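You operate a simulated robot arm through the tools that you are given. There is no shell and no other tool. Be economical: measure what you need, move in short steps, check, and stop when the job is done.

You are at the controls of a simulated robot arm. One attempt, no reset.

TASK
Give the damp towels 60 more minutes on the timed program.
Fine: each press of the time key adds 20 minutes; the door stays shut while it runs; switch off after.

Only the result counts: the job must be done as asked and must still hold three seconds after the hand-in. Knocking over, shifting, dropping, spilling or breaking anything else fails it. Flat cloth is picked up by pressing the open fingertips on it (5 to 10 N) and closing them slowly along it; thin cloth reads only 2 to 8 mm in the jaws.

THE ROBOT
A 6-joint arm with a two-finger parallel gripper on a trunk, on a base that drives. Base frame: it is fixed to the floor where the robot stands at the start and does not move with it; the origin is under the middle of the robot, x ahead of it, y to its left, z up. Units: cm, degrees, N and s.
Its first joint turns from -166.0 to 166.0 degrees. Places, roughly: anti-crease key [90, -40, 80]; dryer dial [70, -50, 80]; dryer door [80, -30, 50]; dryer panel [80, -50, 80]; lock key [80, -40, 80]; low heat key [90, -40, 80]; signal key [80, -50, 80]; start key [70, -50, 80]; teal towel [100, -75, 25]; time key [90, -40, 80]. Payload 3.43 kg.
The tool frame sits at the grasp point between the pads (the TCP): z along the fingers, y along the line on which they close. The tips reach 3.4 cm beyond it. Largest opening 12.8 cm; finger width 2.4, thickness 1.2; the body of the gripper, 4.8 by 13 cm, starts 9.6 cm behind the TCP.
Orientation is that of the tool frame in the base frame, as [roll, pitch, yaw] about the fixed x, y, z axes, in that order (R = Rz(yaw) Ry(pitch) Rx(roll)). With the fingers straight down and closing along the base's y, the tool's x points along the base's -x, its y along +y and its z along -z.

THE INTERFACE
- The arm moves only by the tool nudge_tool. Its argument "steps" is a list of rows, each a list of 3 entries, a list of its own where there are three numbers: the shift along the tool's x, y, z in m, then the turn, a rotation vector about the tool's x, y, z in degrees, then the finger opening in m, from 0 to 0.128. In form: [[[dx, dy, dz], [rx, ry, rz], gripper], ...]. A call has 1 to 12 rows; each row is the pose to reach, as a shift and turn from the pose commanded when the call began, along the tool's axes at that moment. Each row takes 0.2 s and may step no farther than 5 cm and 8.6 degrees from the row before; otherwise, or with a gripper value out of range, the whole call is refused. A pose out of reach is approached as far as the arm can. The call stops where the force on the tool passes 40 N (or 10 N more than at its start, if that is more) or the arm is blocked; 0.2 s more then pass. Each finger travels about 15.3 cm/s and halts on what it meets, pressing with about 44 N; the grip force reading is that of the motor and also rises with nothing between the fingers. The clock runs only during rows and for 0.2 s after the last one: add rows that repeat a pose to give the fingers time. It gives the time, the measured TCP pose, the force on the tool (base axes), the opening and the grip force at its end, in the units of the frame above (readings bear some noise), with the torque about the TCP (base axes, N m) and any sound that the robot's microphone picked up, and new pictures: "pictures" is both (left out), scene, wrist or none.
- Cameras (640 x 400 px; columns grow to the right, rows downward): "scene" is now at [14.43, 15.73, 120.73]; the picture's right is [-0.70, -0.71, 0.00], its down [-0.35, 0.35, -0.87] and it looks along [0.62, -0.61, -0.50] (base axes); focal length 247 px, centre (320, 200). "wrist" rides on the gripper at [7.6, -1.1, -16] in the tool frame; the picture's right is [0.15, 0.99, 0.00], its down [-0.88, 0.13, -0.46] and it looks along [-0.45, 0.07, 0.89] (tool axes); focal length 234 px, centre (320, 200). There is no depth. A picture from a camera that has moved, and an enlarged one, comes with that camera's place and axes in the base frame and with its lens.
- steer(legs): drives the robot by 1 to 6 legs, each [ahead, left, turn to the left] in cm, cm and degrees, along the robot's own axes; the way and the turn of a leg run together, so that a leg with both is an arc; at most 150 cm and 180 degrees a leg. The arm and the cameras ride along, it lands a little off, and it stops where it bumps. It gives what a move gives, and a new picture of the scene camera.
- head_to(pan, tilt): turns the head with the scene camera to pan (to the left, within 143 degrees either way) and tilt (down, from -29 to 69), counted from straight ahead of the robot. It gives what a move gives, and a new picture of the scene camera.
- zoom(camera, box): a new picture of the part [left, top, right, bottom] of that camera's present view, enlarged. It takes no simulated time.
- close_job(): hands the job in; it is judged then, once.

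Go step by step. Nothing tells you exact positions but the pictures and the camera data: compare them with the known pose of the tool, close in by small moves and look again before you grip or let go. The budget is 120 turns and 260 pictures, counting those below and the enlarged ones. Unless the task says otherwise, let go and move clear before handing in, and close with one line.

The tools are called after "Request:" as a command line: name --argument value ..., lists and objects as JSON in quotes. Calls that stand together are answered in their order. nudge_tool: Moves the arm, as the interface text tells. Its arguments: {"type":"object","properties":{"steps":{"type":"array","items":{"type":"array"}},"pictures":{"type":"string","enum":["both","scene","wrist","none"]}},"required":["steps"]} The other tools are called the same way: steer (legs) drives the base; head_to (pan, tilt) turns the head that bears the scene camera; zoom (camera, box) takes an enlarged picture of a part of a camera's view; close_job () hands the job in.

At the start:

```text
t: 0.0
tcp_pos: [76.84, -16.99, 98.71]
tcp_rot: [179.8, 0.1, 180.0]
contact_force: [0.1, 0.0, 0.0]
ft_torque: [0.01, 0.03, 0.02]
finger_gap: 12.81
gripper_force: 0.0
robot x, y, heading: [-0.27, 0.04, -0.3]
head pan, tilt: [-44.7, 29.8]
```

scene: 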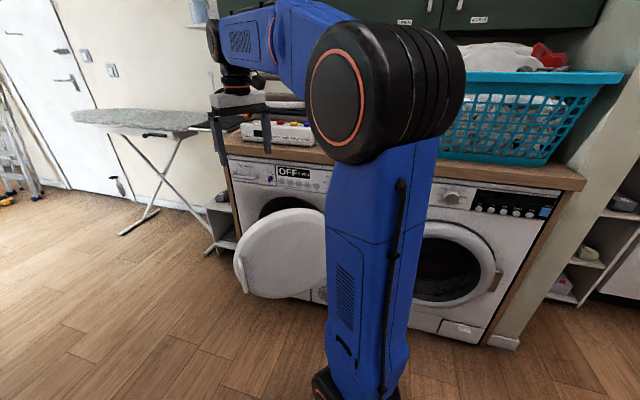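
wrist: 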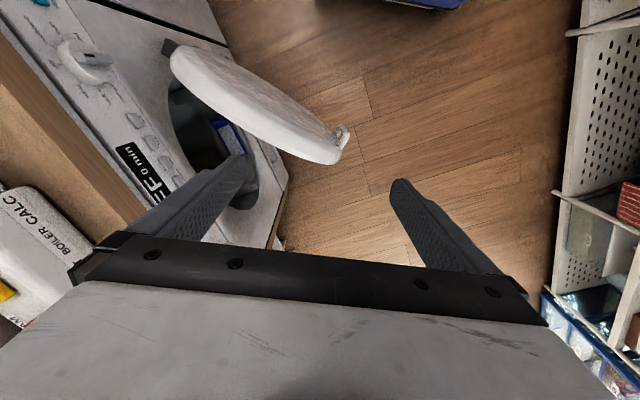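

I see two machines: the dryer on the left with an open round door and a display reading OFF, and a washer on the right. I will zoom in on both views before moving.

Request:
zoom --camera "scene" --box '[200, 130, 360, 310]'

Request:
zoom --camera "wrist" --box '[0, 0, 360, 220]'

```text
2.22 times, centred on (280, 220) of scene
camera zoom: at [14.43, 15.73, 120.73], right [-0.7, -0.71, 0.0], down [-0.35, 0.35, -0.87], along [0.62, -0.61, -0.5], focal length 549 px, centre (409, 156)
```

zoom: 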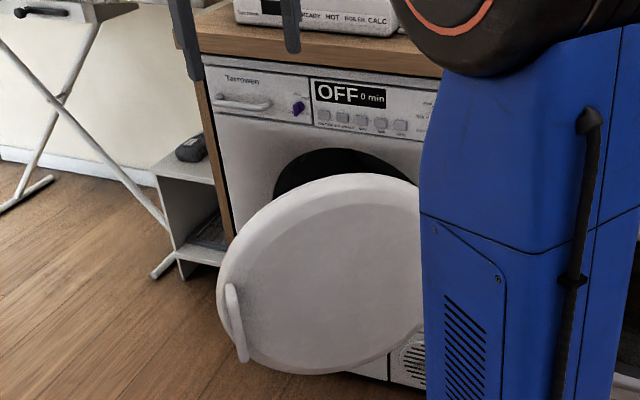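

```text
1.78 times, centred on (180, 110) of wrist
camera zoom: at [69.38, -18.26, 114.74], right [-0.15, 0.99, 0.0], down [0.88, 0.13, 0.46], along [0.45, 0.07, -0.89], focal length 416 px, centre (569, 360)
```

zoom: 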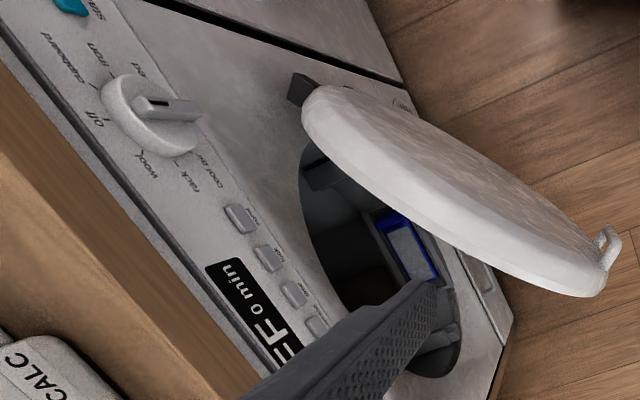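

The panel is small in both views, so I will zoom tighter to read the key labels and the dial.

Request:
zoom --camera "scene" --box '[265, 155, 335, 199]'

Request:
zoom --camera "wrist" --box '[10, 0, 130, 75]'

Request:
zoom --camera "wrist" --box '[100, 90, 260, 190]'

```text
9.09 times, centred on (300, 177) of scene
camera zoom: at [14.43, 15.73, 120.73], right [-0.7, -0.71, 0.0], down [-0.35, 0.35, -0.87], along [0.62, -0.61, -0.5], focal length 2247 px, centre (502, 409)
```

zoom: 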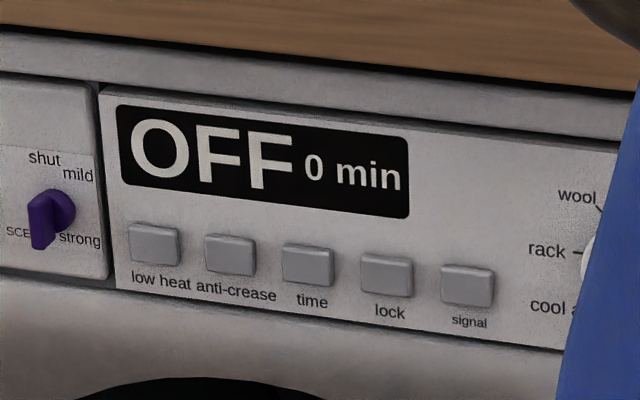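

```text
5.33 times, centred on (70, 38) of wrist
camera zoom: at [69.38, -18.26, 114.74], right [-0.15, 0.99, 0.0], down [0.88, 0.13, 0.46], along [0.45, 0.07, -0.89], focal length 1249 px, centre (1653, 1067)
```

zoom: 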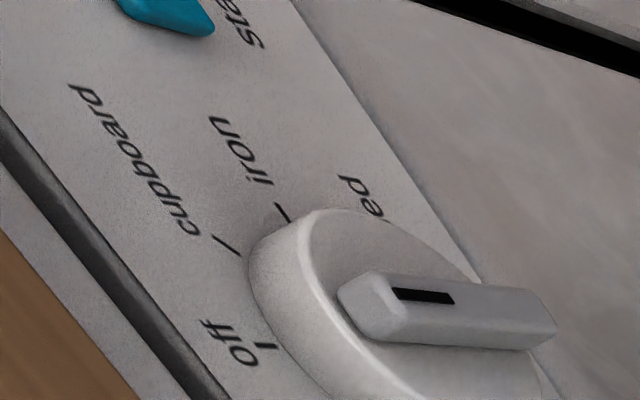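

```text
4.00 times, centred on (180, 140) of wrist
camera zoom: at [69.38, -18.26, 114.74], right [-0.15, 0.99, 0.0], down [0.88, 0.13, 0.46], along [0.45, 0.07, -0.89], focal length 937 px, centre (880, 440)
```

zoom: 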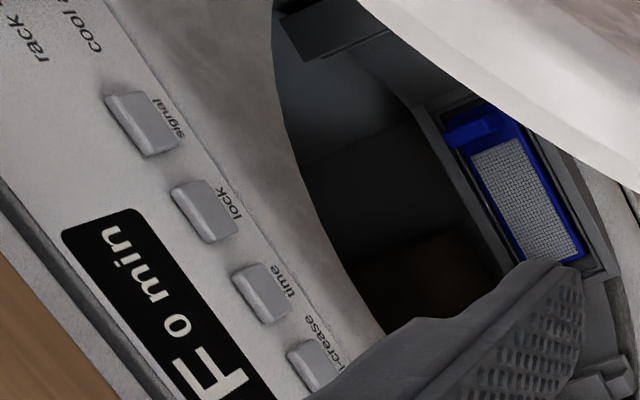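

The wanted dial mark "timed" is at the lower right of the dial, the keys are on a diagonal face, and the door stands open. Before driving, I will look at the free space around the robot.

Request:
head_to --pan 60 --tilt 35

Request:
head_to --pan 140 --tilt 35

Request:
head_to --pan -110 --tilt 35

```text
t: 1.8
tcp_pos: [76.85, -17.12, 98.76]
tcp_rot: [179.9, 0.1, 180.0]
contact_force: [-0.8, -0.4, -0.2]
ft_torque: [0.0, 0.02, -0.04]
finger_gap: 12.8
gripper_force: 0.1
robot x, y, heading: [0.26, 0.11, -0.0]
head pan, tilt: [60.0, 35.0]
camera scene: at [12.41, 29.73, 119.92], right [0.87, -0.5, 0.0], down [-0.29, -0.5, -0.82], along [0.41, 0.71, -0.57], focal length 247 px, centre (320, 200)
```

scene: 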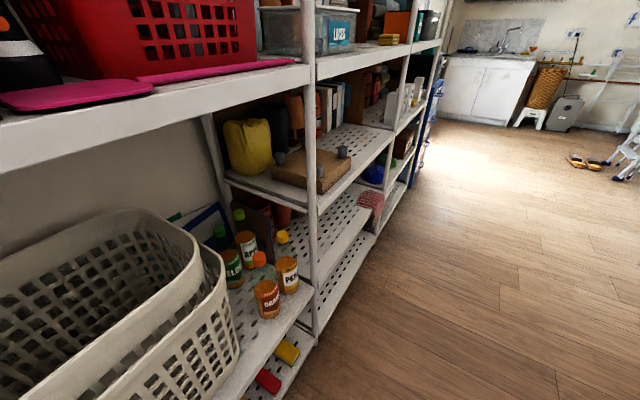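

```text
t: 3.4
tcp_pos: [76.81, -17.03, 98.73]
tcp_rot: [179.9, 0.2, 179.9]
contact_force: [-0.4, 0.4, 0.0]
ft_torque: [0.02, 0.0, 0.05]
finger_gap: 12.79
gripper_force: 0.0
robot x, y, heading: [-0.07, 0.03, 0.2]
head pan, tilt: [140.0, 35.0]
camera scene: at [1.26, 27.77, 119.92], right [0.64, 0.77, 0.0], down [0.44, -0.37, -0.82], along [-0.63, 0.53, -0.57], focal length 247 px, centre (320, 200)
```

scene: 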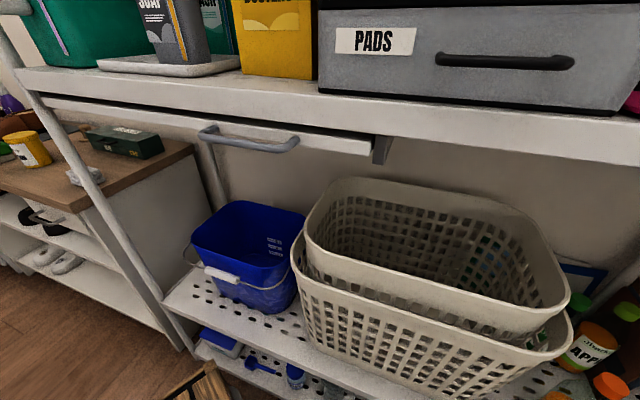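

```text
t: 6.9
tcp_pos: [76.92, -17.09, 98.85]
tcp_rot: [179.9, 0.2, -180.0]
contact_force: [0.0, 0.3, -0.2]
ft_torque: [0.0, -0.02, 0.02]
finger_gap: 12.79
gripper_force: 0.1
robot x, y, heading: [0.4, 0.29, -0.1]
head pan, tilt: [-110.0, 35.0]
camera scene: at [4.99, 13.83, 119.92], right [-0.94, 0.34, 0.0], down [0.2, 0.54, -0.82], along [-0.28, -0.77, -0.57], focal length 247 px, centre (320, 200)
```

scene: 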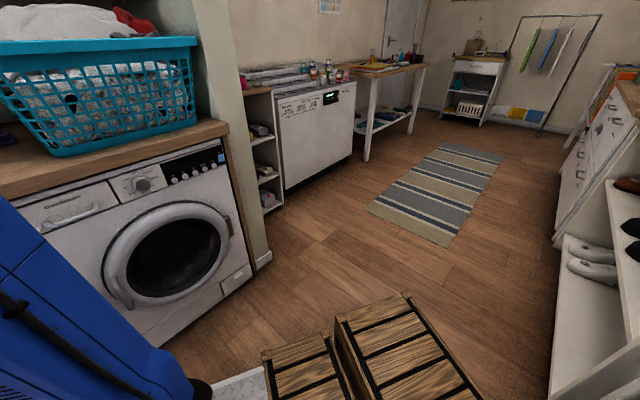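

The aisle is narrow: shelves behind and to the left, crates to the right. I'll work from here, pointing the tool horizontally at the panel, about heading -58°. First I turn the yaw.

Request:
nudge_tool --steps '[[[0, 0, 0], [0, 0, 8.3], 0.06], [[0, 0, 0], [0, 0, 16.6], 0.0], [[0, 0, 0], [0, 0, 24.9], 0.0], [[0, 0, 0], [0, 0, 33.2], 0.0], [[0, 0, 0], [0, 0, 41.5], 0.0], [[0, 0, 0], [0, 0, 49.8], 0.0], [[0, 0, 0], [0, 0, 57.8], 0.0]]' --pictures "wrist"

Request:
head_to --pan -45 --tilt 30

```text
t: 8.5
tcp_pos: [76.97, -17.01, 98.85]
tcp_rot: [179.8, 0.0, 122.1]
contact_force: [-1.0, 0.7, -0.1]
ft_torque: [-0.01, 0.02, -0.01]
finger_gap: 0.0
gripper_force: 33.2
robot x, y, heading: [-0.06, -0.53, -0.2]
head pan, tilt: [-110.0, 35.0]
camera wrist: at [71.96, -11.35, 114.76], right [0.76, 0.65, 0.0], down [0.58, -0.68, 0.46], along [0.3, -0.35, -0.89], focal length 234 px, centre (320, 200)
```

wrist: 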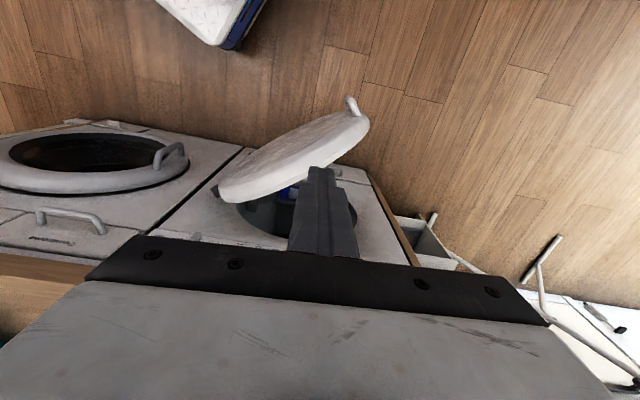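

```text
t: 9.8
tcp_pos: [77.02, -17.11, 98.75]
tcp_rot: [179.9, 0.0, 122.3]
contact_force: [0.3, 1.0, 0.6]
ft_torque: [0.0, -0.04, 0.02]
finger_gap: 0.0
gripper_force: 33.3
robot x, y, heading: [0.29, 0.04, -0.0]
head pan, tilt: [-45.0, 30.0]
camera scene: at [14.39, 15.7, 120.7], right [-0.71, -0.71, 0.0], down [-0.35, 0.35, -0.87], along [0.61, -0.61, -0.5], focal length 247 px, centre (320, 200)
```

scene: 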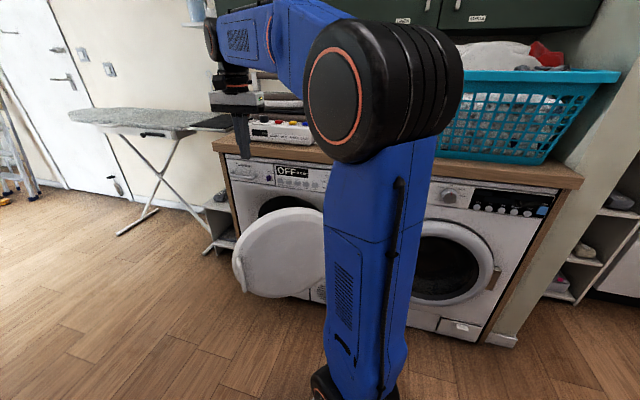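

The tool is lined up and the arm is clear. Now I pitch the tool forward to horizontal.

Request:
nudge_tool --steps '[[[0, 0, 0], [0, -8.2, 0], 0], [[0, 0, 0], [0, -16.4, 0], 0], [[0, 0, 0], [0, -24.6, 0], 0], [[0, 0, 0], [0, -32.8, 0], 0], [[0, 0, 0], [0, -41, 0], 0], [[0, 0, 0], [0, -49.2, 0], 0], [[0, 0, 0], [0, -57.4, 0], 0], [[0, 0, 0], [0, -65.6, 0], 0], [[0, 0, 0], [0, -73.8, 0], 0], [[0, 0, 0], [0, -82, 0], 0], [[0, 0, 0], [0, -90, 0], 0]]'

```text
t: 12.2
tcp_pos: [76.9, -17.07, 98.82]
tcp_rot: [42.9, 89.8, -14.8]
contact_force: [-0.4, 0.1, 0.5]
ft_torque: [0.01, 0.03, 0.02]
finger_gap: 0.0
gripper_force: 32.9
robot x, y, heading: [-0.01, 0.1, 0.0]
head pan, tilt: [-45.0, 30.0]
camera scene: at [14.39, 15.71, 120.7], right [-0.71, -0.71, 0.0], down [-0.35, 0.35, -0.87], along [0.61, -0.61, -0.5], focal length 247 px, centre (320, 200)
camera wrist: at [67.49, -4.22, 91.22], right [0.84, 0.53, -0.14], down [-0.14, 0.46, 0.88], along [0.53, -0.72, 0.45], focal length 234 px, centre (320, 200)
```

scene: 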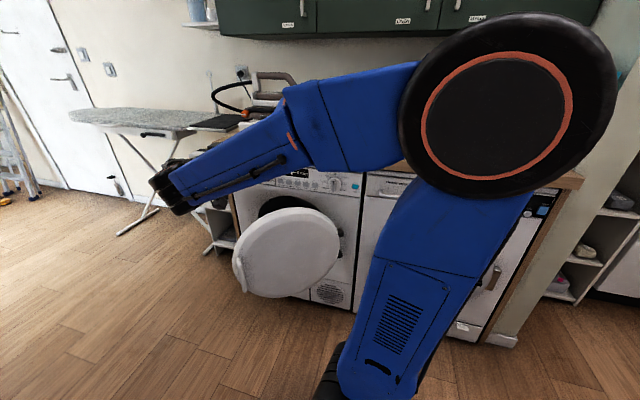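
wrist: 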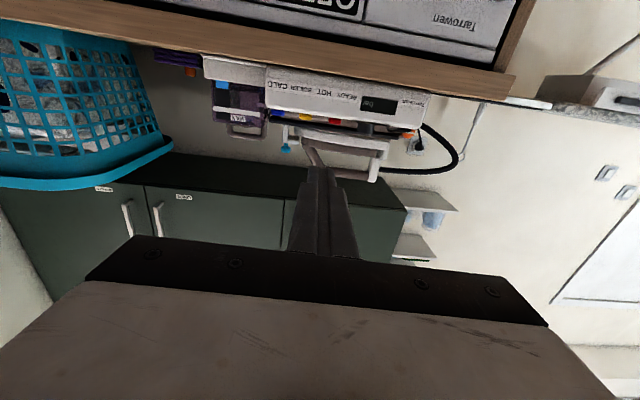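

The pose is reachable and the scene camera now sees most of the dryer. I will zoom in there on the dial and the opening.

Request:
zoom --camera "scene" --box '[220, 165, 380, 265]'

Request:
zoom --camera "scene" --box '[310, 168, 370, 205]'

```text
4.00 times, centred on (300, 215) of scene
camera zoom: at [14.39, 15.71, 120.7], right [-0.71, -0.71, 0.0], down [-0.35, 0.35, -0.87], along [0.61, -0.61, -0.5], focal length 989 px, centre (400, 140)
```

zoom: 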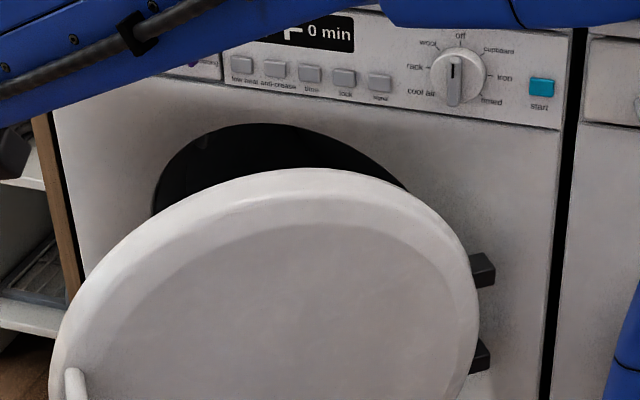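

```text
10.67 times, centred on (340, 186) of scene
camera zoom: at [14.39, 15.71, 120.7], right [-0.71, -0.71, 0.0], down [-0.35, 0.35, -0.87], along [0.61, -0.61, -0.5], focal length 2636 px, centre (107, 344)
```

zoom: 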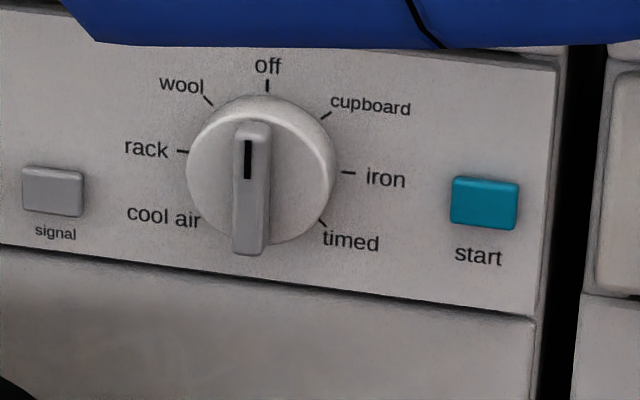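

Dial marks are 45° apart, so "timed" is 135° clockwise from "off". I estimate the dial at about (72,-50,77) and the start key at (65,-55,77). Before shutting the door I'll look into the drum from its open side.

Request:
nudge_tool --steps '[[[0.03, 0.024, -0.02], [0, 0, 0], 0], [[0.06, 0.05, -0.04], [0, 0, 0], 0], [[0.09, 0.08, -0.06], [0, 0, 0], 0], [[0.12, 0.11, -0.08], [4, 0, 0], 0], [[0.155, 0.14, -0.09], [8, 0, 0], 0], [[0.19, 0.17, -0.1], [12, 0, 0], 0], [[0.23, 0.2, -0.11], [16, 0, 0], 0], [[0.27, 0.22, -0.12], [20, 0, 0], 0], [[0.31, 0.24, -0.13], [24, 0, 0], 0], [[0.35, 0.25, -0.14], [27, 0, 0], 0], [[0.39, 0.26, -0.14], [30, 0, 0], 0]]'

```text
refused: row 7 steps farther than a row can; nothing moved
```

Request:
nudge_tool --steps '[[[0.03, 0.024, -0.02], [0, 0, 0], 0], [[0.06, 0.05, -0.04], [0, 0, 0], 0], [[0.09, 0.08, -0.06], [0, 0, 0], 0], [[0.12, 0.11, -0.08], [4, 0, 0], 0], [[0.155, 0.14, -0.09], [8, 0, 0], 0], [[0.19, 0.17, -0.1], [12, 0, 0], 0], [[0.225, 0.2, -0.11], [16, 0, 0], 0], [[0.265, 0.22, -0.12], [20, 0, 0], 0], [[0.305, 0.24, -0.13], [24, 0, 0], 0], [[0.345, 0.25, -0.14], [27, 0, 0], 0], [[0.39, 0.26, -0.14], [30, 0, 0], 0]]'

```text
t: 14.6
tcp_pos: [91.42, 8.54, 59.95]
tcp_rot: [121.0, 89.9, 33.1]
contact_force: [1.1, -0.5, 1.4]
ft_torque: [0.06, -0.02, 0.01]
finger_gap: 0.01
gripper_force: 32.9
robot x, y, heading: [-0.39, -0.33, 0.2]
head pan, tilt: [-45.0, 30.0]
camera scene: at [14.36, 15.71, 120.71], right [-0.71, -0.71, 0.0], down [-0.35, 0.35, -0.87], along [0.61, -0.61, -0.5], focal length 247 px, centre (320, 200)
camera wrist: at [89.83, 24.4, 52.36], right [0.99, 0.04, -0.14], down [0.11, 0.46, 0.88], along [0.1, -0.89, 0.45], focal length 234 px, centre (320, 200)
```

scene: 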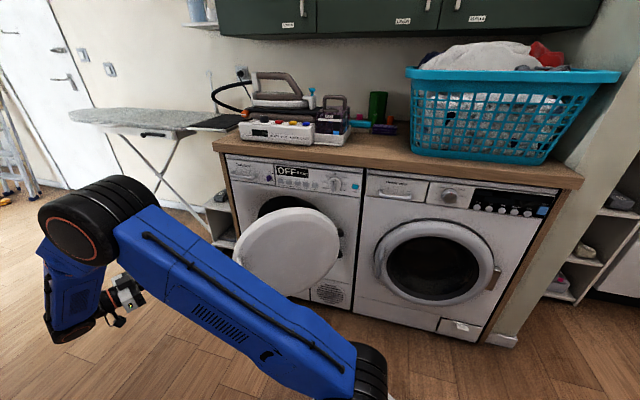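
wrist: 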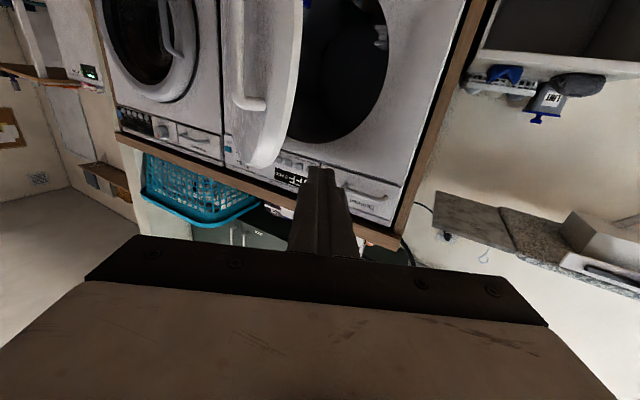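

Both machines are in clear view now. I'll zoom into the opening.

Request:
zoom --camera "wrist" --box '[210, 0, 420, 180]'

Request:
zoom --camera "scene" --box '[210, 150, 370, 310]'

Request:
nudge_tool --steps '[[[0, 0, 0], [0, 8, 0], 0], [[0, 0, 0], [0, 16, 0], 0], [[0, 0, 0], [0, 24, 0], 0], [[0, 0, 0], [0, 32, 0], 0], [[0, 0, 0], [0, 40, 0], 0]]' --pictures "wrist"

```text
2.22 times, centred on (315, 90) of wrist
camera zoom: at [89.83, 24.4, 52.36], right [0.99, 0.04, -0.14], down [0.11, 0.46, 0.88], along [0.1, -0.89, 0.45], focal length 520 px, centre (331, 444)
```

zoom: 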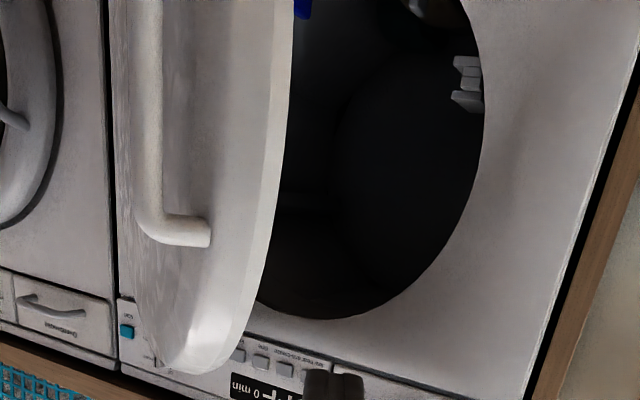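

```text
2.50 times, centred on (290, 230) of scene
camera zoom: at [14.36, 15.71, 120.71], right [-0.71, -0.71, 0.0], down [-0.35, 0.35, -0.87], along [0.61, -0.61, -0.5], focal length 618 px, centre (395, 125)
```

zoom: 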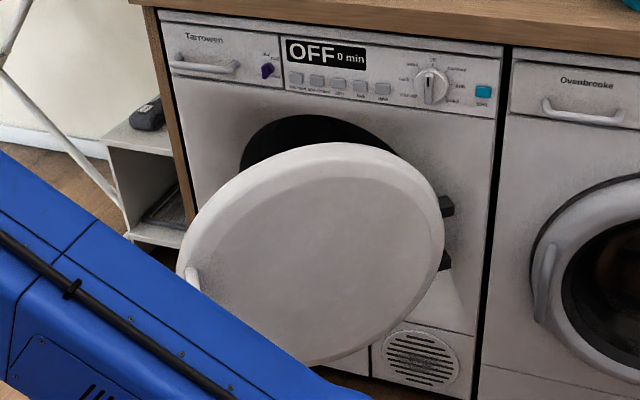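

```text
t: 15.8
tcp_pos: [91.46, 8.69, 59.8]
tcp_rot: [179.9, 49.8, 92.3]
contact_force: [-0.2, -0.3, -0.4]
ft_torque: [0.0, 0.03, 0.0]
finger_gap: 0.0
gripper_force: 32.5
robot x, y, heading: [0.22, -0.11, -0.0]
head pan, tilt: [-45.0, 30.0]
camera wrist: at [89.77, 25.72, 64.3], right [0.98, 0.13, -0.11], down [0.14, -0.21, 0.97], along [0.11, -0.97, -0.23], focal length 234 px, centre (320, 200)
```

wrist: 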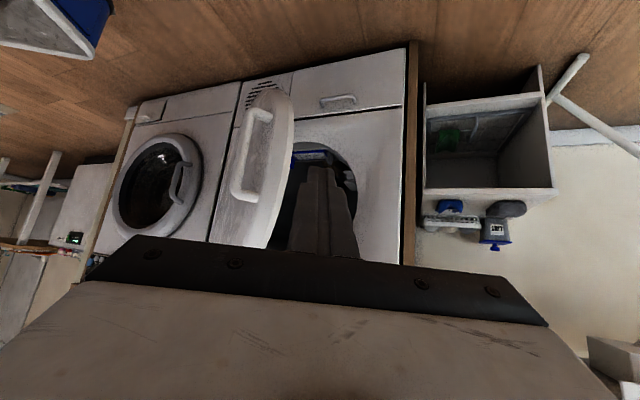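

The closed fingers block the view into the drum, so I open them to look between.

Request:
nudge_tool --steps '[[[0, 0, 0], [0, 0, 0], 0.128], [[0, 0, 0], [0, 0, 0], 0.128], [[0, 0, 0], [0, 0, 0], 0.128]]' --pictures "none"

Request:
zoom --camera "wrist" --box '[240, 110, 400, 230]'

```text
t: 16.6
tcp_pos: [91.53, 8.77, 59.76]
tcp_rot: [179.9, 49.8, 92.1]
contact_force: [0.8, 0.7, 0.9]
ft_torque: [-0.01, -0.01, -0.01]
finger_gap: 12.82
gripper_force: 0.0
robot x, y, heading: [-0.15, 0.14, -0.1]
head pan, tilt: [-45.0, 30.0]
```

```text
3.33 times, centred on (320, 170) of wrist
camera zoom: at [89.78, 25.66, 64.31], right [0.98, 0.13, -0.11], down [0.14, -0.21, 0.97], along [0.1, -0.97, -0.23], focal length 781 px, centre (320, 300)
```

zoom: 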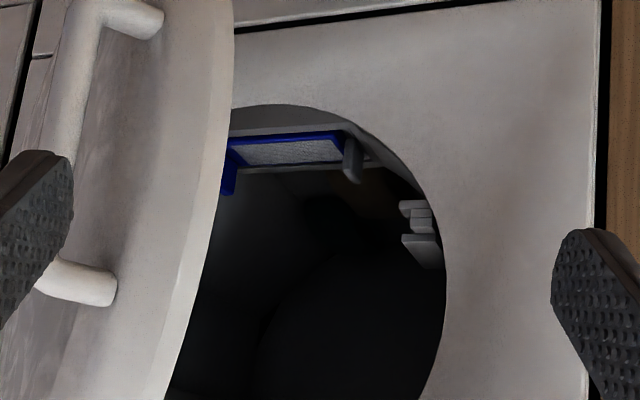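

The lint filter sits in the lower rim and nothing hangs out of the opening. I'll close the fingers and turn back square to the machine to push the door shut from its outer face.

Request:
nudge_tool --steps '[[[0, 0, 0], [-5.75, 0, -4.82], 0], [[0, 0, 0], [-11.5, 0, -9.65], 0], [[0, 0, 0], [-17.2, 0, -14.5], 0], [[0, 0, 0], [-23, 0, -19.3], 0]]' --pictures "wrist"

```text
t: 17.6
tcp_pos: [91.41, 8.81, 59.73]
tcp_rot: [179.9, 50.0, 122.3]
contact_force: [-0.4, -0.1, 0.2]
ft_torque: [-0.03, -0.01, 0.01]
finger_gap: 0.03
gripper_force: 32.8
robot x, y, heading: [-0.01, 0.08, -0.0]
head pan, tilt: [-45.0, 30.0]
camera wrist: at [81.41, 22.52, 64.27], right [0.79, 0.61, -0.11], down [0.23, -0.11, 0.97], along [0.58, -0.78, -0.23], focal length 234 px, centre (320, 200)
```

wrist: 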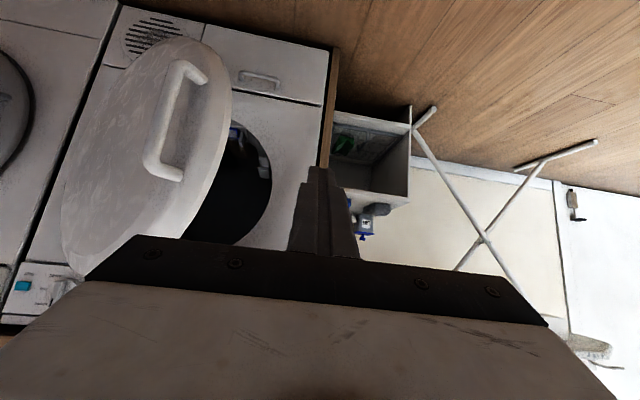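

The handle spans z 42 to 58. I'll move above it, to a point in front of the outer face (tip z about 64).

Request:
nudge_tool --steps '[[[-0.03, 0, -0.01], [0, 0, 0], 0], [[-0.0675, -0.02, -0.0175], [0, 0, 0], 0], [[-0.0675, -0.065, -0.0175], [0, 0, 0], 0], [[-0.0675, -0.11, -0.0175], [0, 0, 0], 0], [[-0.0675, -0.155, -0.0175], [0, 0, 0], 0], [[-0.0675, -0.2, -0.0175], [0, 0, 0], 0], [[-0.0675, -0.24, -0.0175], [0, 0, 0], 0]]'

```text
t: 19.2
tcp_pos: [72.92, -6.63, 66.03]
tcp_rot: [179.8, 49.9, 122.1]
contact_force: [0.3, 0.4, -0.3]
ft_torque: [-0.01, 0.01, 0.01]
finger_gap: 0.03
gripper_force: 33.8
robot x, y, heading: [0.22, -0.05, 0.1]
head pan, tilt: [-45.0, 30.0]
camera scene: at [14.42, 15.73, 120.7], right [-0.71, -0.71, 0.0], down [-0.35, 0.35, -0.87], along [0.61, -0.61, -0.5], focal length 247 px, centre (320, 200)
camera wrist: at [62.8, 7.17, 70.57], right [0.79, 0.61, -0.11], down [0.23, -0.11, 0.97], along [0.58, -0.79, -0.23], focal length 234 px, centre (320, 200)
```

scene: 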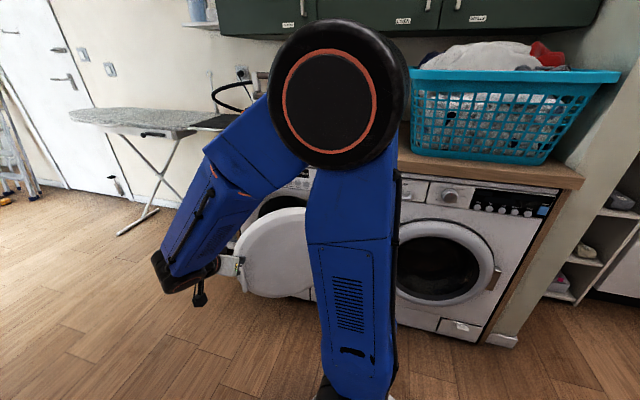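
wrist: 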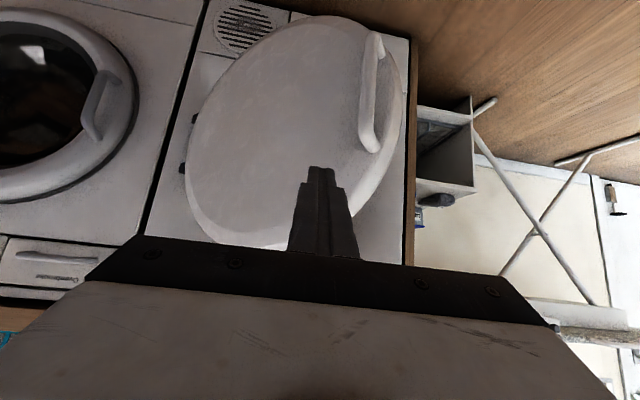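

The tool is in front of the door's outer face. I push straight in.

Request:
nudge_tool --steps '[[[-0.016, 0, 0.019], [0, 0, 0], 0], [[-0.032, 0, 0.038], [0, 0, 0], 0], [[-0.048, 0, 0.057], [0, 0, 0], 0], [[-0.058, 0, 0.069], [0, 0, 0], 0], [[-0.067, 0, 0.08], [0, 0, 0], 0], [[-0.077, 0, 0.092], [0, 0, 0], 0], [[-0.087, 0, 0.103], [0, 0, 0], 0], [[-0.096, 0, 0.115], [0, 0, 0], 0], [[-0.106, 0, 0.126], [0, 0, 0], 0], [[-0.116, 0, 0.138], [0, 0, 0], 0], [[-0.125, 0, 0.149], [0, 0, 0], 0], [[-0.135, 0, 0.161], [0, 0, 0], 0]]' --pictures "wrist"

```text
t: 21.8
tcp_pos: [84.08, -24.55, 66.03]
tcp_rot: [179.9, 50.0, 122.1]
contact_force: [-0.4, -0.4, -0.5]
ft_torque: [0.01, 0.0, -0.01]
finger_gap: 0.0
gripper_force: 32.9
robot x, y, heading: [-0.01, 0.17, -0.1]
head pan, tilt: [-45.0, 30.0]
camera wrist: at [74.03, -10.67, 70.52], right [0.79, 0.61, -0.11], down [0.22, -0.12, 0.97], along [0.58, -0.79, -0.23], focal length 234 px, centre (320, 200)
```

wrist: 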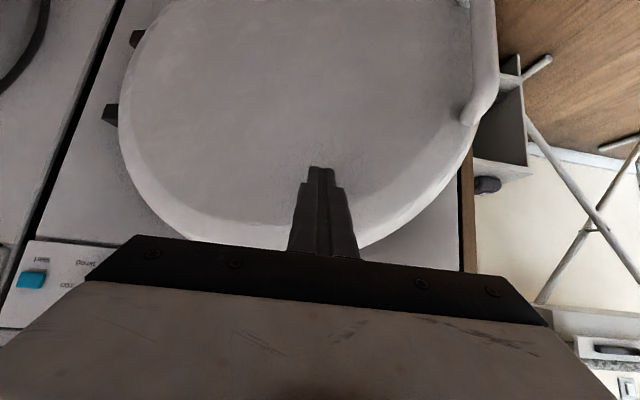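

The tip is about 13 cm from the panel plane with little force so far. I continue pushing in small steps.

Request:
nudge_tool --steps '[[[-0.0065, 0, 0.0077], [0, 0, 0], 0], [[-0.013, 0, 0.0153], [0, 0, 0], 0], [[-0.0195, 0, 0.023], [0, 0, 0], 0], [[-0.026, 0, 0.0306], [0, 0, 0], 0], [[-0.0322, 0, 0.0383], [0, 0, 0], 0], [[-0.0386, 0, 0.046], [0, 0, 0], 0], [[-0.045, 0, 0.0536], [0, 0, 0], 0], [[-0.0514, 0, 0.0613], [0, 0, 0], 0], [[-0.0579, 0, 0.069], [0, 0, 0], 0]]'

```text
t: 23.8
tcp_pos: [88.73, -32.02, 66.05]
tcp_rot: [179.9, 50.1, 122.2]
contact_force: [0.0, 1.0, 0.6]
ft_torque: [0.03, 0.02, 0.02]
finger_gap: 0.02
gripper_force: 33.3
robot x, y, heading: [-0.17, -0.68, -0.1]
head pan, tilt: [-45.0, 30.0]
camera scene: at [14.39, 15.71, 120.7], right [-0.71, -0.71, 0.0], down [-0.35, 0.35, -0.87], along [0.61, -0.61, -0.5], focal length 247 px, centre (320, 200)
camera wrist: at [78.73, -18.23, 70.59], right [0.79, 0.61, -0.11], down [0.22, -0.11, 0.97], along [0.58, -0.79, -0.23], focal length 234 px, centre (320, 200)
```

scene: 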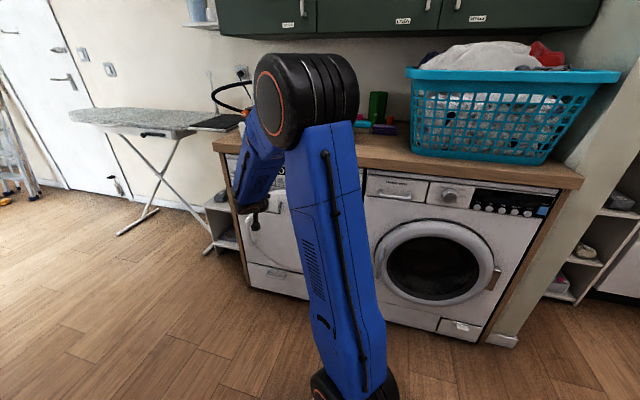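
wrist: 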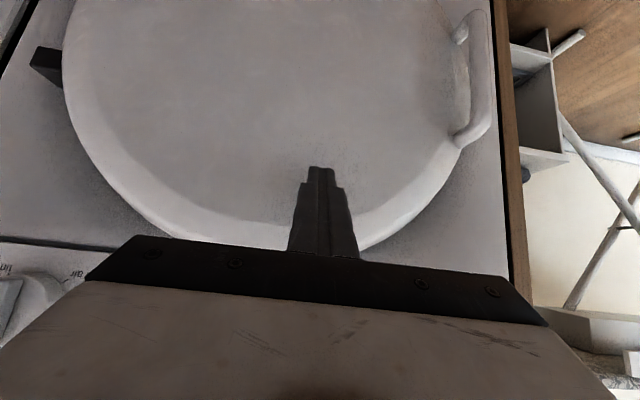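

The door is nearly shut. I continue gently until it latches or resists.

Request:
nudge_tool --steps '[[[-0.0032, 0, 0.0038], [0, 0, 0], 0], [[-0.0065, 0, 0.0077], [0, 0, 0], 0], [[-0.0097, 0, 0.0115], [0, 0, 0], 0], [[-0.013, 0, 0.0153], [0, 0, 0], 0], [[-0.016, 0, 0.019], [0, 0, 0], 0], [[-0.0195, 0, 0.023], [0, 0, 0], 0]]' --pictures "wrist"

```text
t: 24.6
tcp_pos: [89.21, -32.71, 65.95]
tcp_rot: [179.8, 49.9, 122.3]
contact_force: [-7.8, 9.4, 5.1]
ft_torque: [-0.07, -0.01, -0.07]
finger_gap: 0.0
gripper_force: 33.1
robot x, y, heading: [-0.1, 0.55, -0.0]
head pan, tilt: [-45.0, 30.0]
stopped in row 3: the force on the tool passed its limit at 53 N (the readings are from after the stop); the commanded pose is now the measured one
camera wrist: at [79.23, -19.02, 70.46], right [0.78, 0.61, -0.11], down [0.23, -0.12, 0.97], along [0.58, -0.78, -0.23], focal length 234 px, centre (320, 200)
```

wrist: 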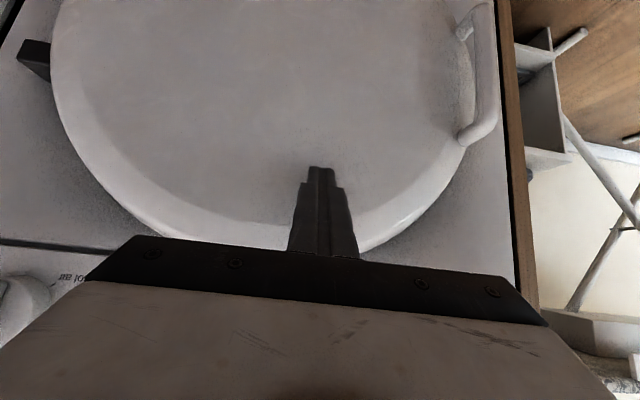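

I felt a firm stop at 53 N. I'll back off and check whether the door is latched.

Request:
nudge_tool --steps '[[[0.0257, 0, -0.0306], [0, 0, 0], 0], [[0.05, 0, -0.06], [0, 0, 0], 0], [[0.05, 0.04, -0.08], [0, 0, 0], 0], [[0.05, 0.08, -0.1], [0, 0, 0], 0], [[0.05, 0.12, -0.12], [0, 0, 0], 0], [[0.05, 0.16, -0.14], [0, 0, 0], 0]]'

Request:
zoom --camera "scene" --box '[210, 150, 370, 310]'

```text
t: 26.0
tcp_pos: [95.44, -12.56, 71.06]
tcp_rot: [180.0, 49.8, 122.3]
contact_force: [-0.2, 0.1, 0.2]
ft_torque: [0.03, -0.02, 0.01]
finger_gap: 0.0
gripper_force: 33.0
robot x, y, heading: [0.34, 0.32, -0.3]
head pan, tilt: [-45.0, 30.0]
camera scene: at [14.35, 15.74, 120.7], right [-0.71, -0.71, 0.0], down [-0.35, 0.35, -0.87], along [0.61, -0.61, -0.5], focal length 247 px, centre (320, 200)
camera wrist: at [85.4, 1.29, 75.57], right [0.79, 0.61, -0.11], down [0.23, -0.12, 0.97], along [0.57, -0.79, -0.23], focal length 234 px, centre (320, 200)
```

scene: 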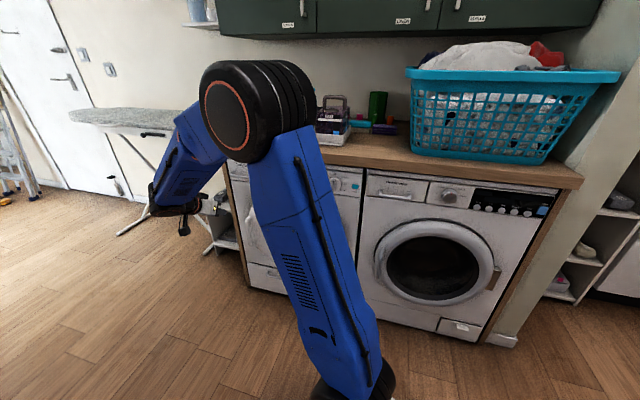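
wrist: 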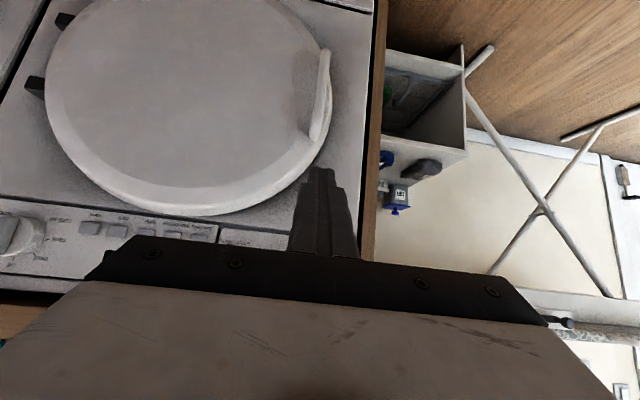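

```text
2.50 times, centred on (290, 230) of scene
camera zoom: at [14.35, 15.74, 120.7], right [-0.71, -0.71, 0.0], down [-0.35, 0.35, -0.87], along [0.61, -0.61, -0.5], focal length 618 px, centre (395, 125)
```

zoom: 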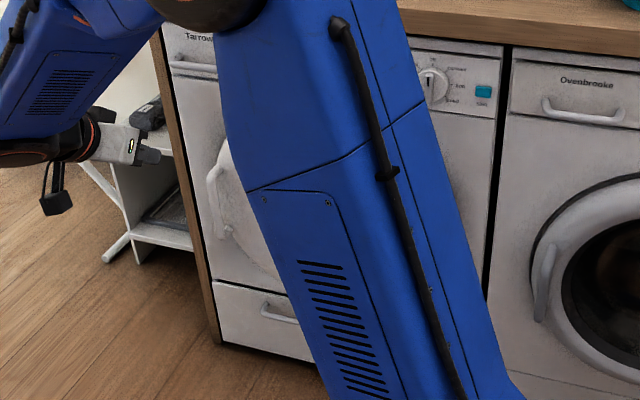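

The door looks shut. I'll zoom in on its edges to check for a gap.

Request:
zoom --camera "wrist" --box '[210, 60, 370, 200]'

Request:
zoom --camera "wrist" --box '[0, 190, 240, 290]'

```text
2.86 times, centred on (290, 130) of wrist
camera zoom: at [85.4, 1.29, 75.57], right [0.79, 0.61, -0.11], down [0.23, -0.12, 0.97], along [0.57, -0.79, -0.23], focal length 669 px, centre (406, 400)
```

zoom: 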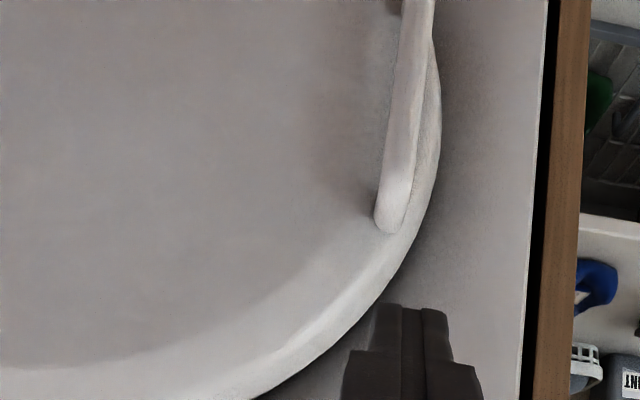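

```text
2.67 times, centred on (120, 240) of wrist
camera zoom: at [85.4, 1.29, 75.57], right [0.79, 0.61, -0.11], down [0.23, -0.12, 0.97], along [0.57, -0.79, -0.23], focal length 624 px, centre (853, 93)
```

zoom: 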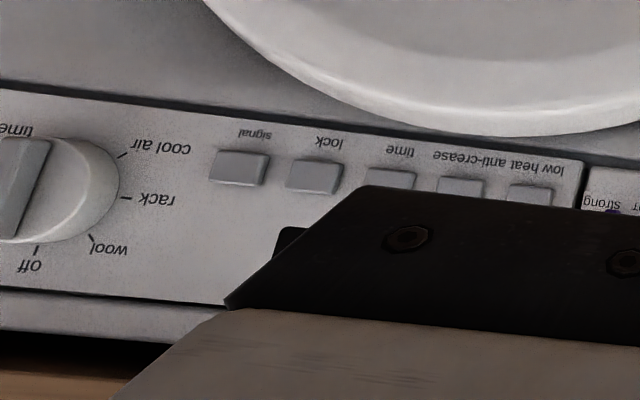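

The door sits evenly against the body. Next comes the dial: I level the tool and slide right in front of it with the fingers part open.

Request:
nudge_tool --steps '[[[0, 0, -0.02], [0, -8, 0], 0], [[0, 0, -0.02], [0, -16, 0], 0], [[0, 0, -0.02], [0, -24, 0], 0], [[0, 0, -0.02], [0, -32, 0], 0], [[0, 0, -0.02], [0, -40, 0], 0.05]]' --pictures "none"

Request:
nudge_tool --steps '[[[-0.012, -0.045, 0], [0, 0, 0], 0.05], [[-0.024, -0.088, 0], [0, 0, 0], 0.05], [[-0.036, -0.132, 0], [0, 0, 0], 0.05], [[-0.045, -0.177, 0], [0, 0, 0], 0.05], [[-0.045, -0.222, 0], [0, 0, 0], 0.05], [[-0.045, -0.267, 0], [0, 0, 0], 0.05], [[-0.045, -0.312, 0], [0, 0, 0], 0.05], [[-0.045, -0.357, 0], [0, 0, 0], 0.05], [[-0.045, -0.398, 0], [0, 0, 0], 0.05]]'

```text
t: 27.2
tcp_pos: [94.55, -11.22, 72.42]
tcp_rot: [99.3, 89.9, 41.7]
contact_force: [-0.5, 0.5, 0.2]
ft_torque: [0.03, 0.01, -0.03]
finger_gap: 4.98
gripper_force: 0.1
robot x, y, heading: [-0.0, -0.34, -0.0]
head pan, tilt: [-45.0, 30.0]
```

```text
t: 29.2
tcp_pos: [70.4, -34.19, 85.21]
tcp_rot: [175.9, 89.5, 118.2]
contact_force: [0.2, -0.2, 0.3]
ft_torque: [-0.03, 0.01, -0.01]
finger_gap: 5.01
gripper_force: 0.0
out of reach, approached as far as the arm can: row 6, 7, 8, 9
robot x, y, heading: [-0.07, 0.09, 0.2]
head pan, tilt: [-45.0, 30.0]
camera scene: at [14.38, 15.76, 120.7], right [-0.71, -0.71, 0.0], down [-0.35, 0.35, -0.87], along [0.61, -0.61, -0.5], focal length 247 px, centre (320, 200)
camera wrist: at [61.06, -21.23, 77.72], right [0.84, 0.53, -0.15], down [-0.13, 0.45, 0.88], along [0.53, -0.72, 0.45], focal length 234 px, centre (320, 200)
```

scene: 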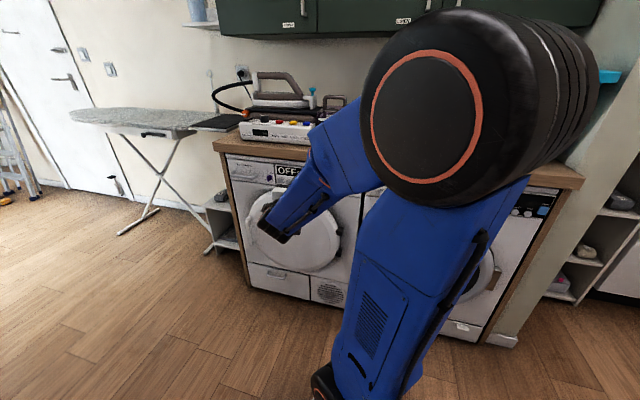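
wrist: 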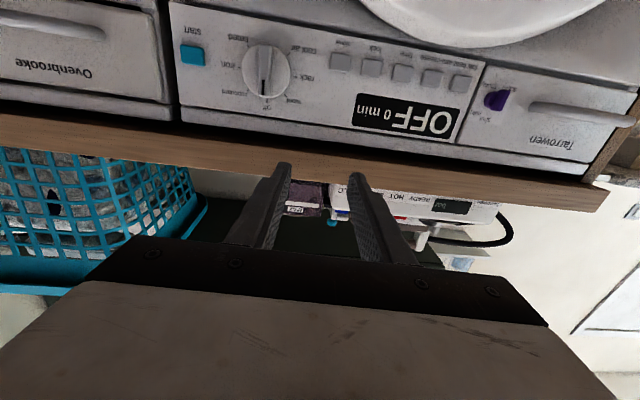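

The dial is too close to this base position for the horizontal tool. I'll drive about 84 cm along the aisle, past the dryer, so I can reach back to it; the arm stays clear of the face.

Request:
steer --legs '[[36, 22, 0], [36, 22, 0]]'

```text
t: 34.0
tcp_pos: [143.05, 10.69, 85.35]
tcp_rot: [168.0, 89.7, 110.4]
contact_force: [-0.1, -0.2, -0.7]
ft_torque: [-0.02, 0.02, 0.01]
finger_gap: 5.01
gripper_force: 0.3
robot x, y, heading: [72.45, 44.54, 0.1]
head pan, tilt: [-45.0, 30.0]
camera scene: at [86.79, 60.38, 120.7], right [-0.71, -0.71, 0.0], down [-0.35, 0.35, -0.87], along [0.61, -0.61, -0.5], focal length 247 px, centre (320, 200)
```

scene: 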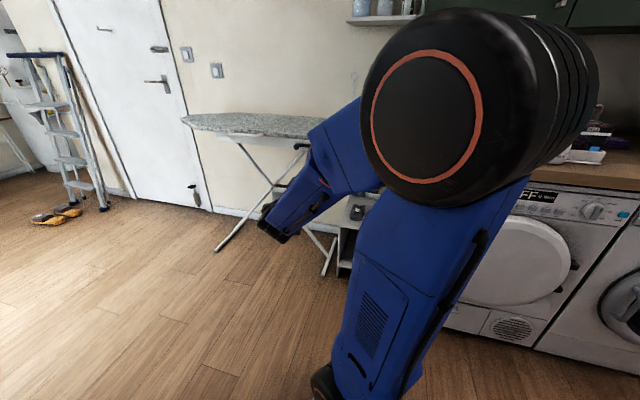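

The arm is now left of the dryer and must swing across. I'll tip the tool down again, raised, to keep within reach while crossing in front of the face.

Request:
nudge_tool --steps '[[[-0.02, 0, 0], [0, 8.2, 0], 0], [[-0.04, 0, 0], [0, 16.4, 0], 0], [[-0.06, 0, 0], [0, 24.6, 0], 0], [[-0.08, 0, 0], [0, 32.8, 0], 0], [[-0.1, 0, 0], [0, 41, 0], 0], [[-0.12, 0, 0], [0, 49.2, 0], 0], [[-0.14, 0, 0], [0, 57.4, 0], 0], [[-0.15, 0, 0], [0, 65.6, 0], 0], [[-0.15, 0, 0], [0, 73.8, 0], 0], [[-0.15, 0, 0], [0, 82, 0], 0], [[-0.15, 0, 0], [0, 89.5, 0], 0]]' --pictures "none"

Request:
nudge_tool --steps '[[[0, -0.05, 0], [0, 0, 0], 0], [[0, -0.1, 0], [0, 0, 0], 0], [[0, -0.15, 0], [0, 0, 0], 0], [[0, -0.2, 0], [0, 0, 0], 0], [[0, -0.25, 0], [0, 0, 0], 0], [[0, -0.3, 0], [0, 0, 0], 0], [[0, -0.35, 0], [0, 0, 0], 0], [[0, -0.4, 0], [0, 0, 0], 0]]'

```text
t: 36.4
tcp_pos: [143.03, 10.43, 100.31]
tcp_rot: [179.9, 0.1, 122.3]
contact_force: [-0.4, 0.1, 1.9]
ft_torque: [-0.02, -0.05, -0.02]
finger_gap: 0.01
gripper_force: 33.1
robot x, y, heading: [72.72, 45.11, 0.3]
head pan, tilt: [-45.0, 30.0]
```

```text
t: 38.2
tcp_pos: [109.07, -10.8, 99.97]
tcp_rot: [179.9, 0.1, 122.3]
contact_force: [-0.2, -0.1, 0.8]
ft_torque: [-0.03, -0.03, 0.04]
finger_gap: 0.01
gripper_force: 32.9
robot x, y, heading: [72.18, 44.45, -0.1]
head pan, tilt: [-45.0, 30.0]
camera scene: at [86.78, 60.41, 120.7], right [-0.71, -0.71, 0.0], down [-0.35, 0.35, -0.87], along [0.61, -0.61, -0.5], focal length 247 px, centre (320, 200)
camera wrist: at [104.17, -5.07, 115.96], right [0.76, 0.65, 0.0], down [0.58, -0.67, 0.46], along [0.3, -0.35, -0.89], focal length 234 px, centre (320, 200)
```

scene: 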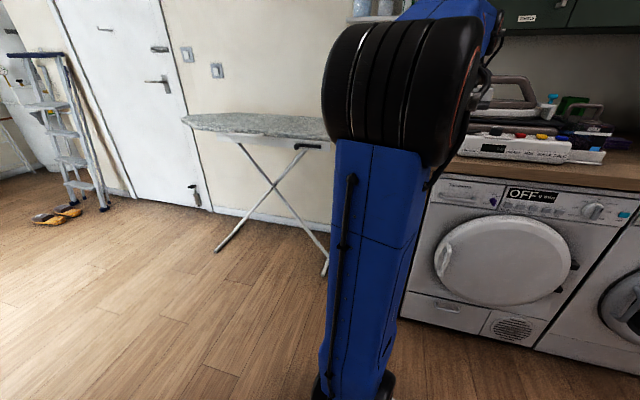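
wrist: 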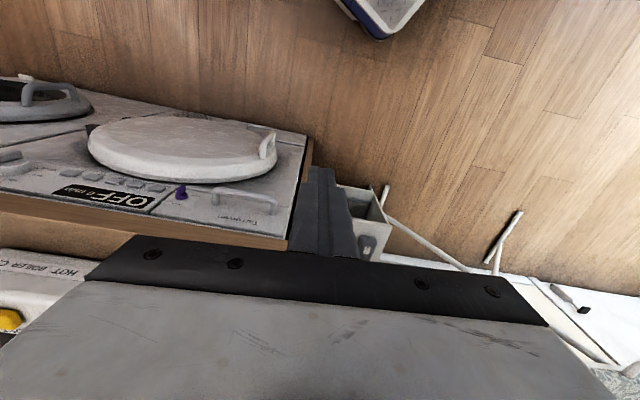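

The crossing works. I continue to a point above and in front of the dial.

Request:
nudge_tool --steps '[[[0, -0.044, 0], [0, 0, 0], 0], [[0, -0.088, 0], [0, 0, 0], 0], [[0, -0.132, 0], [0, 0, 0], 0], [[0, -0.176, 0], [0, 0, 0], 0], [[0, -0.22, 0], [0, 0, 0], 0], [[0, -0.264, 0], [0, 0, 0], 0], [[0, -0.308, 0], [0, 0, 0], 0], [[0, -0.352, 0], [0, 0, 0], 0], [[0, -0.396, 0], [0, 0, 0], 0], [[0, -0.44, 0], [0, 0, 0], 0], [[0, -0.484, 0], [0, 0, 0], 0], [[0, -0.522, 0], [0, 0, 0], 0]]' --pictures "wrist"

Request:
nudge_tool --steps '[[[0.02, 0, 0], [0, -8.2, 0], 0.05], [[0.04, 0, 0], [0, -16.4, 0], 0.05], [[0.06, 0, 0], [0, -24.6, 0], 0.05], [[0.07, 0, 0], [0, -32.8, 0], 0.05], [[0.07, 0, 0], [0, -41, 0], 0.05], [[0.07, 0, 0], [0, -49.2, 0], 0.05], [[0.07, 0, 0.03], [0, -57.4, 0], 0.05], [[0.07, 0, 0.07], [0, -65.6, 0], 0.05], [[0.07, 0, 0.11], [0, -73.8, 0], 0.05], [[0.07, 0, 0.15], [0, -82, 0], 0.05], [[0.07, 0, 0.19], [0, -89.5, 0], 0.05]]'

```text
t: 40.8
tcp_pos: [65.3, -38.36, 99.97]
tcp_rot: [-179.8, 0.4, 122.4]
contact_force: [0.6, 1.1, 1.6]
ft_torque: [-0.05, -0.01, 0.01]
finger_gap: 0.02
gripper_force: 32.7
out of reach, approached as far as the arm can: row 12
robot x, y, heading: [72.17, 44.75, 0.1]
head pan, tilt: [-45.0, 30.0]
camera wrist: at [60.29, -32.46, 115.91], right [0.76, 0.65, 0.0], down [0.58, -0.67, 0.46], along [0.3, -0.35, -0.89], focal length 234 px, centre (320, 200)
```

wrist: 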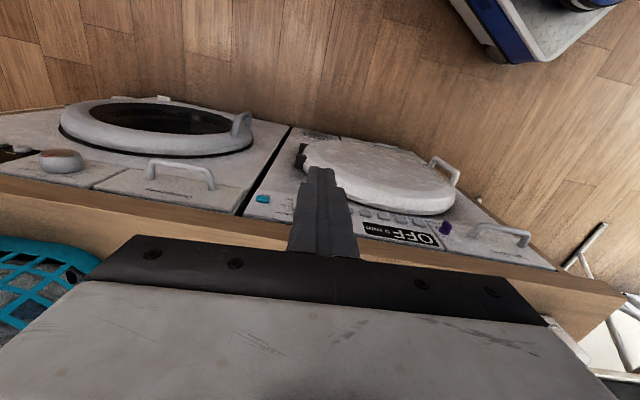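

```text
t: 43.2
tcp_pos: [61.37, -32.59, 80.92]
tcp_rot: [-162.6, 89.8, 139.7]
contact_force: [0.0, 0.9, 0.4]
ft_torque: [0.05, 0.05, -0.01]
finger_gap: 5.0
gripper_force: 0.0
robot x, y, heading: [72.22, 44.46, -0.0]
head pan, tilt: [-45.0, 30.0]
camera scene: at [86.8, 60.4, 120.7], right [-0.71, -0.71, 0.0], down [-0.35, 0.35, -0.87], along [0.61, -0.61, -0.5], focal length 247 px, centre (320, 200)
camera wrist: at [52.01, -19.69, 73.41], right [0.84, 0.53, -0.15], down [-0.13, 0.45, 0.88], along [0.53, -0.72, 0.45], focal length 234 px, centre (320, 200)
```

scene: 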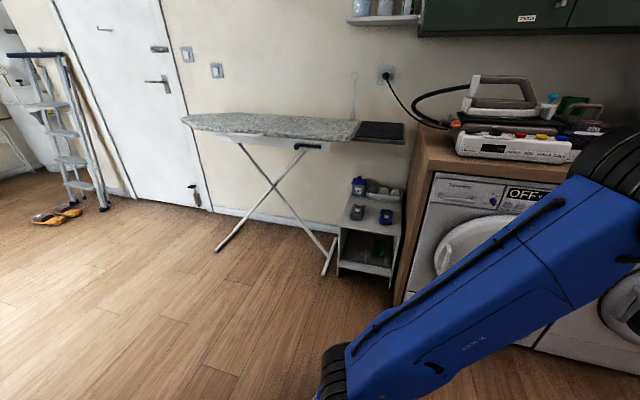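
wrist: 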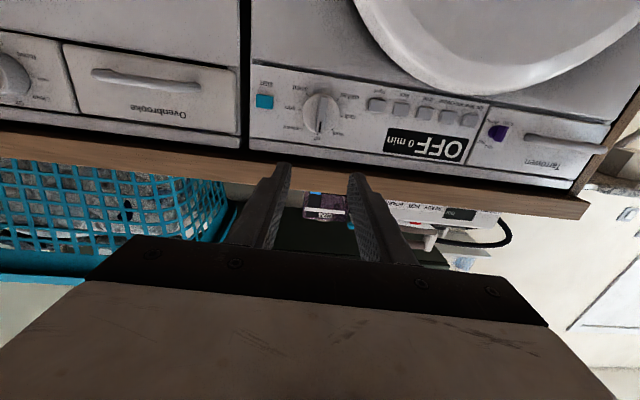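

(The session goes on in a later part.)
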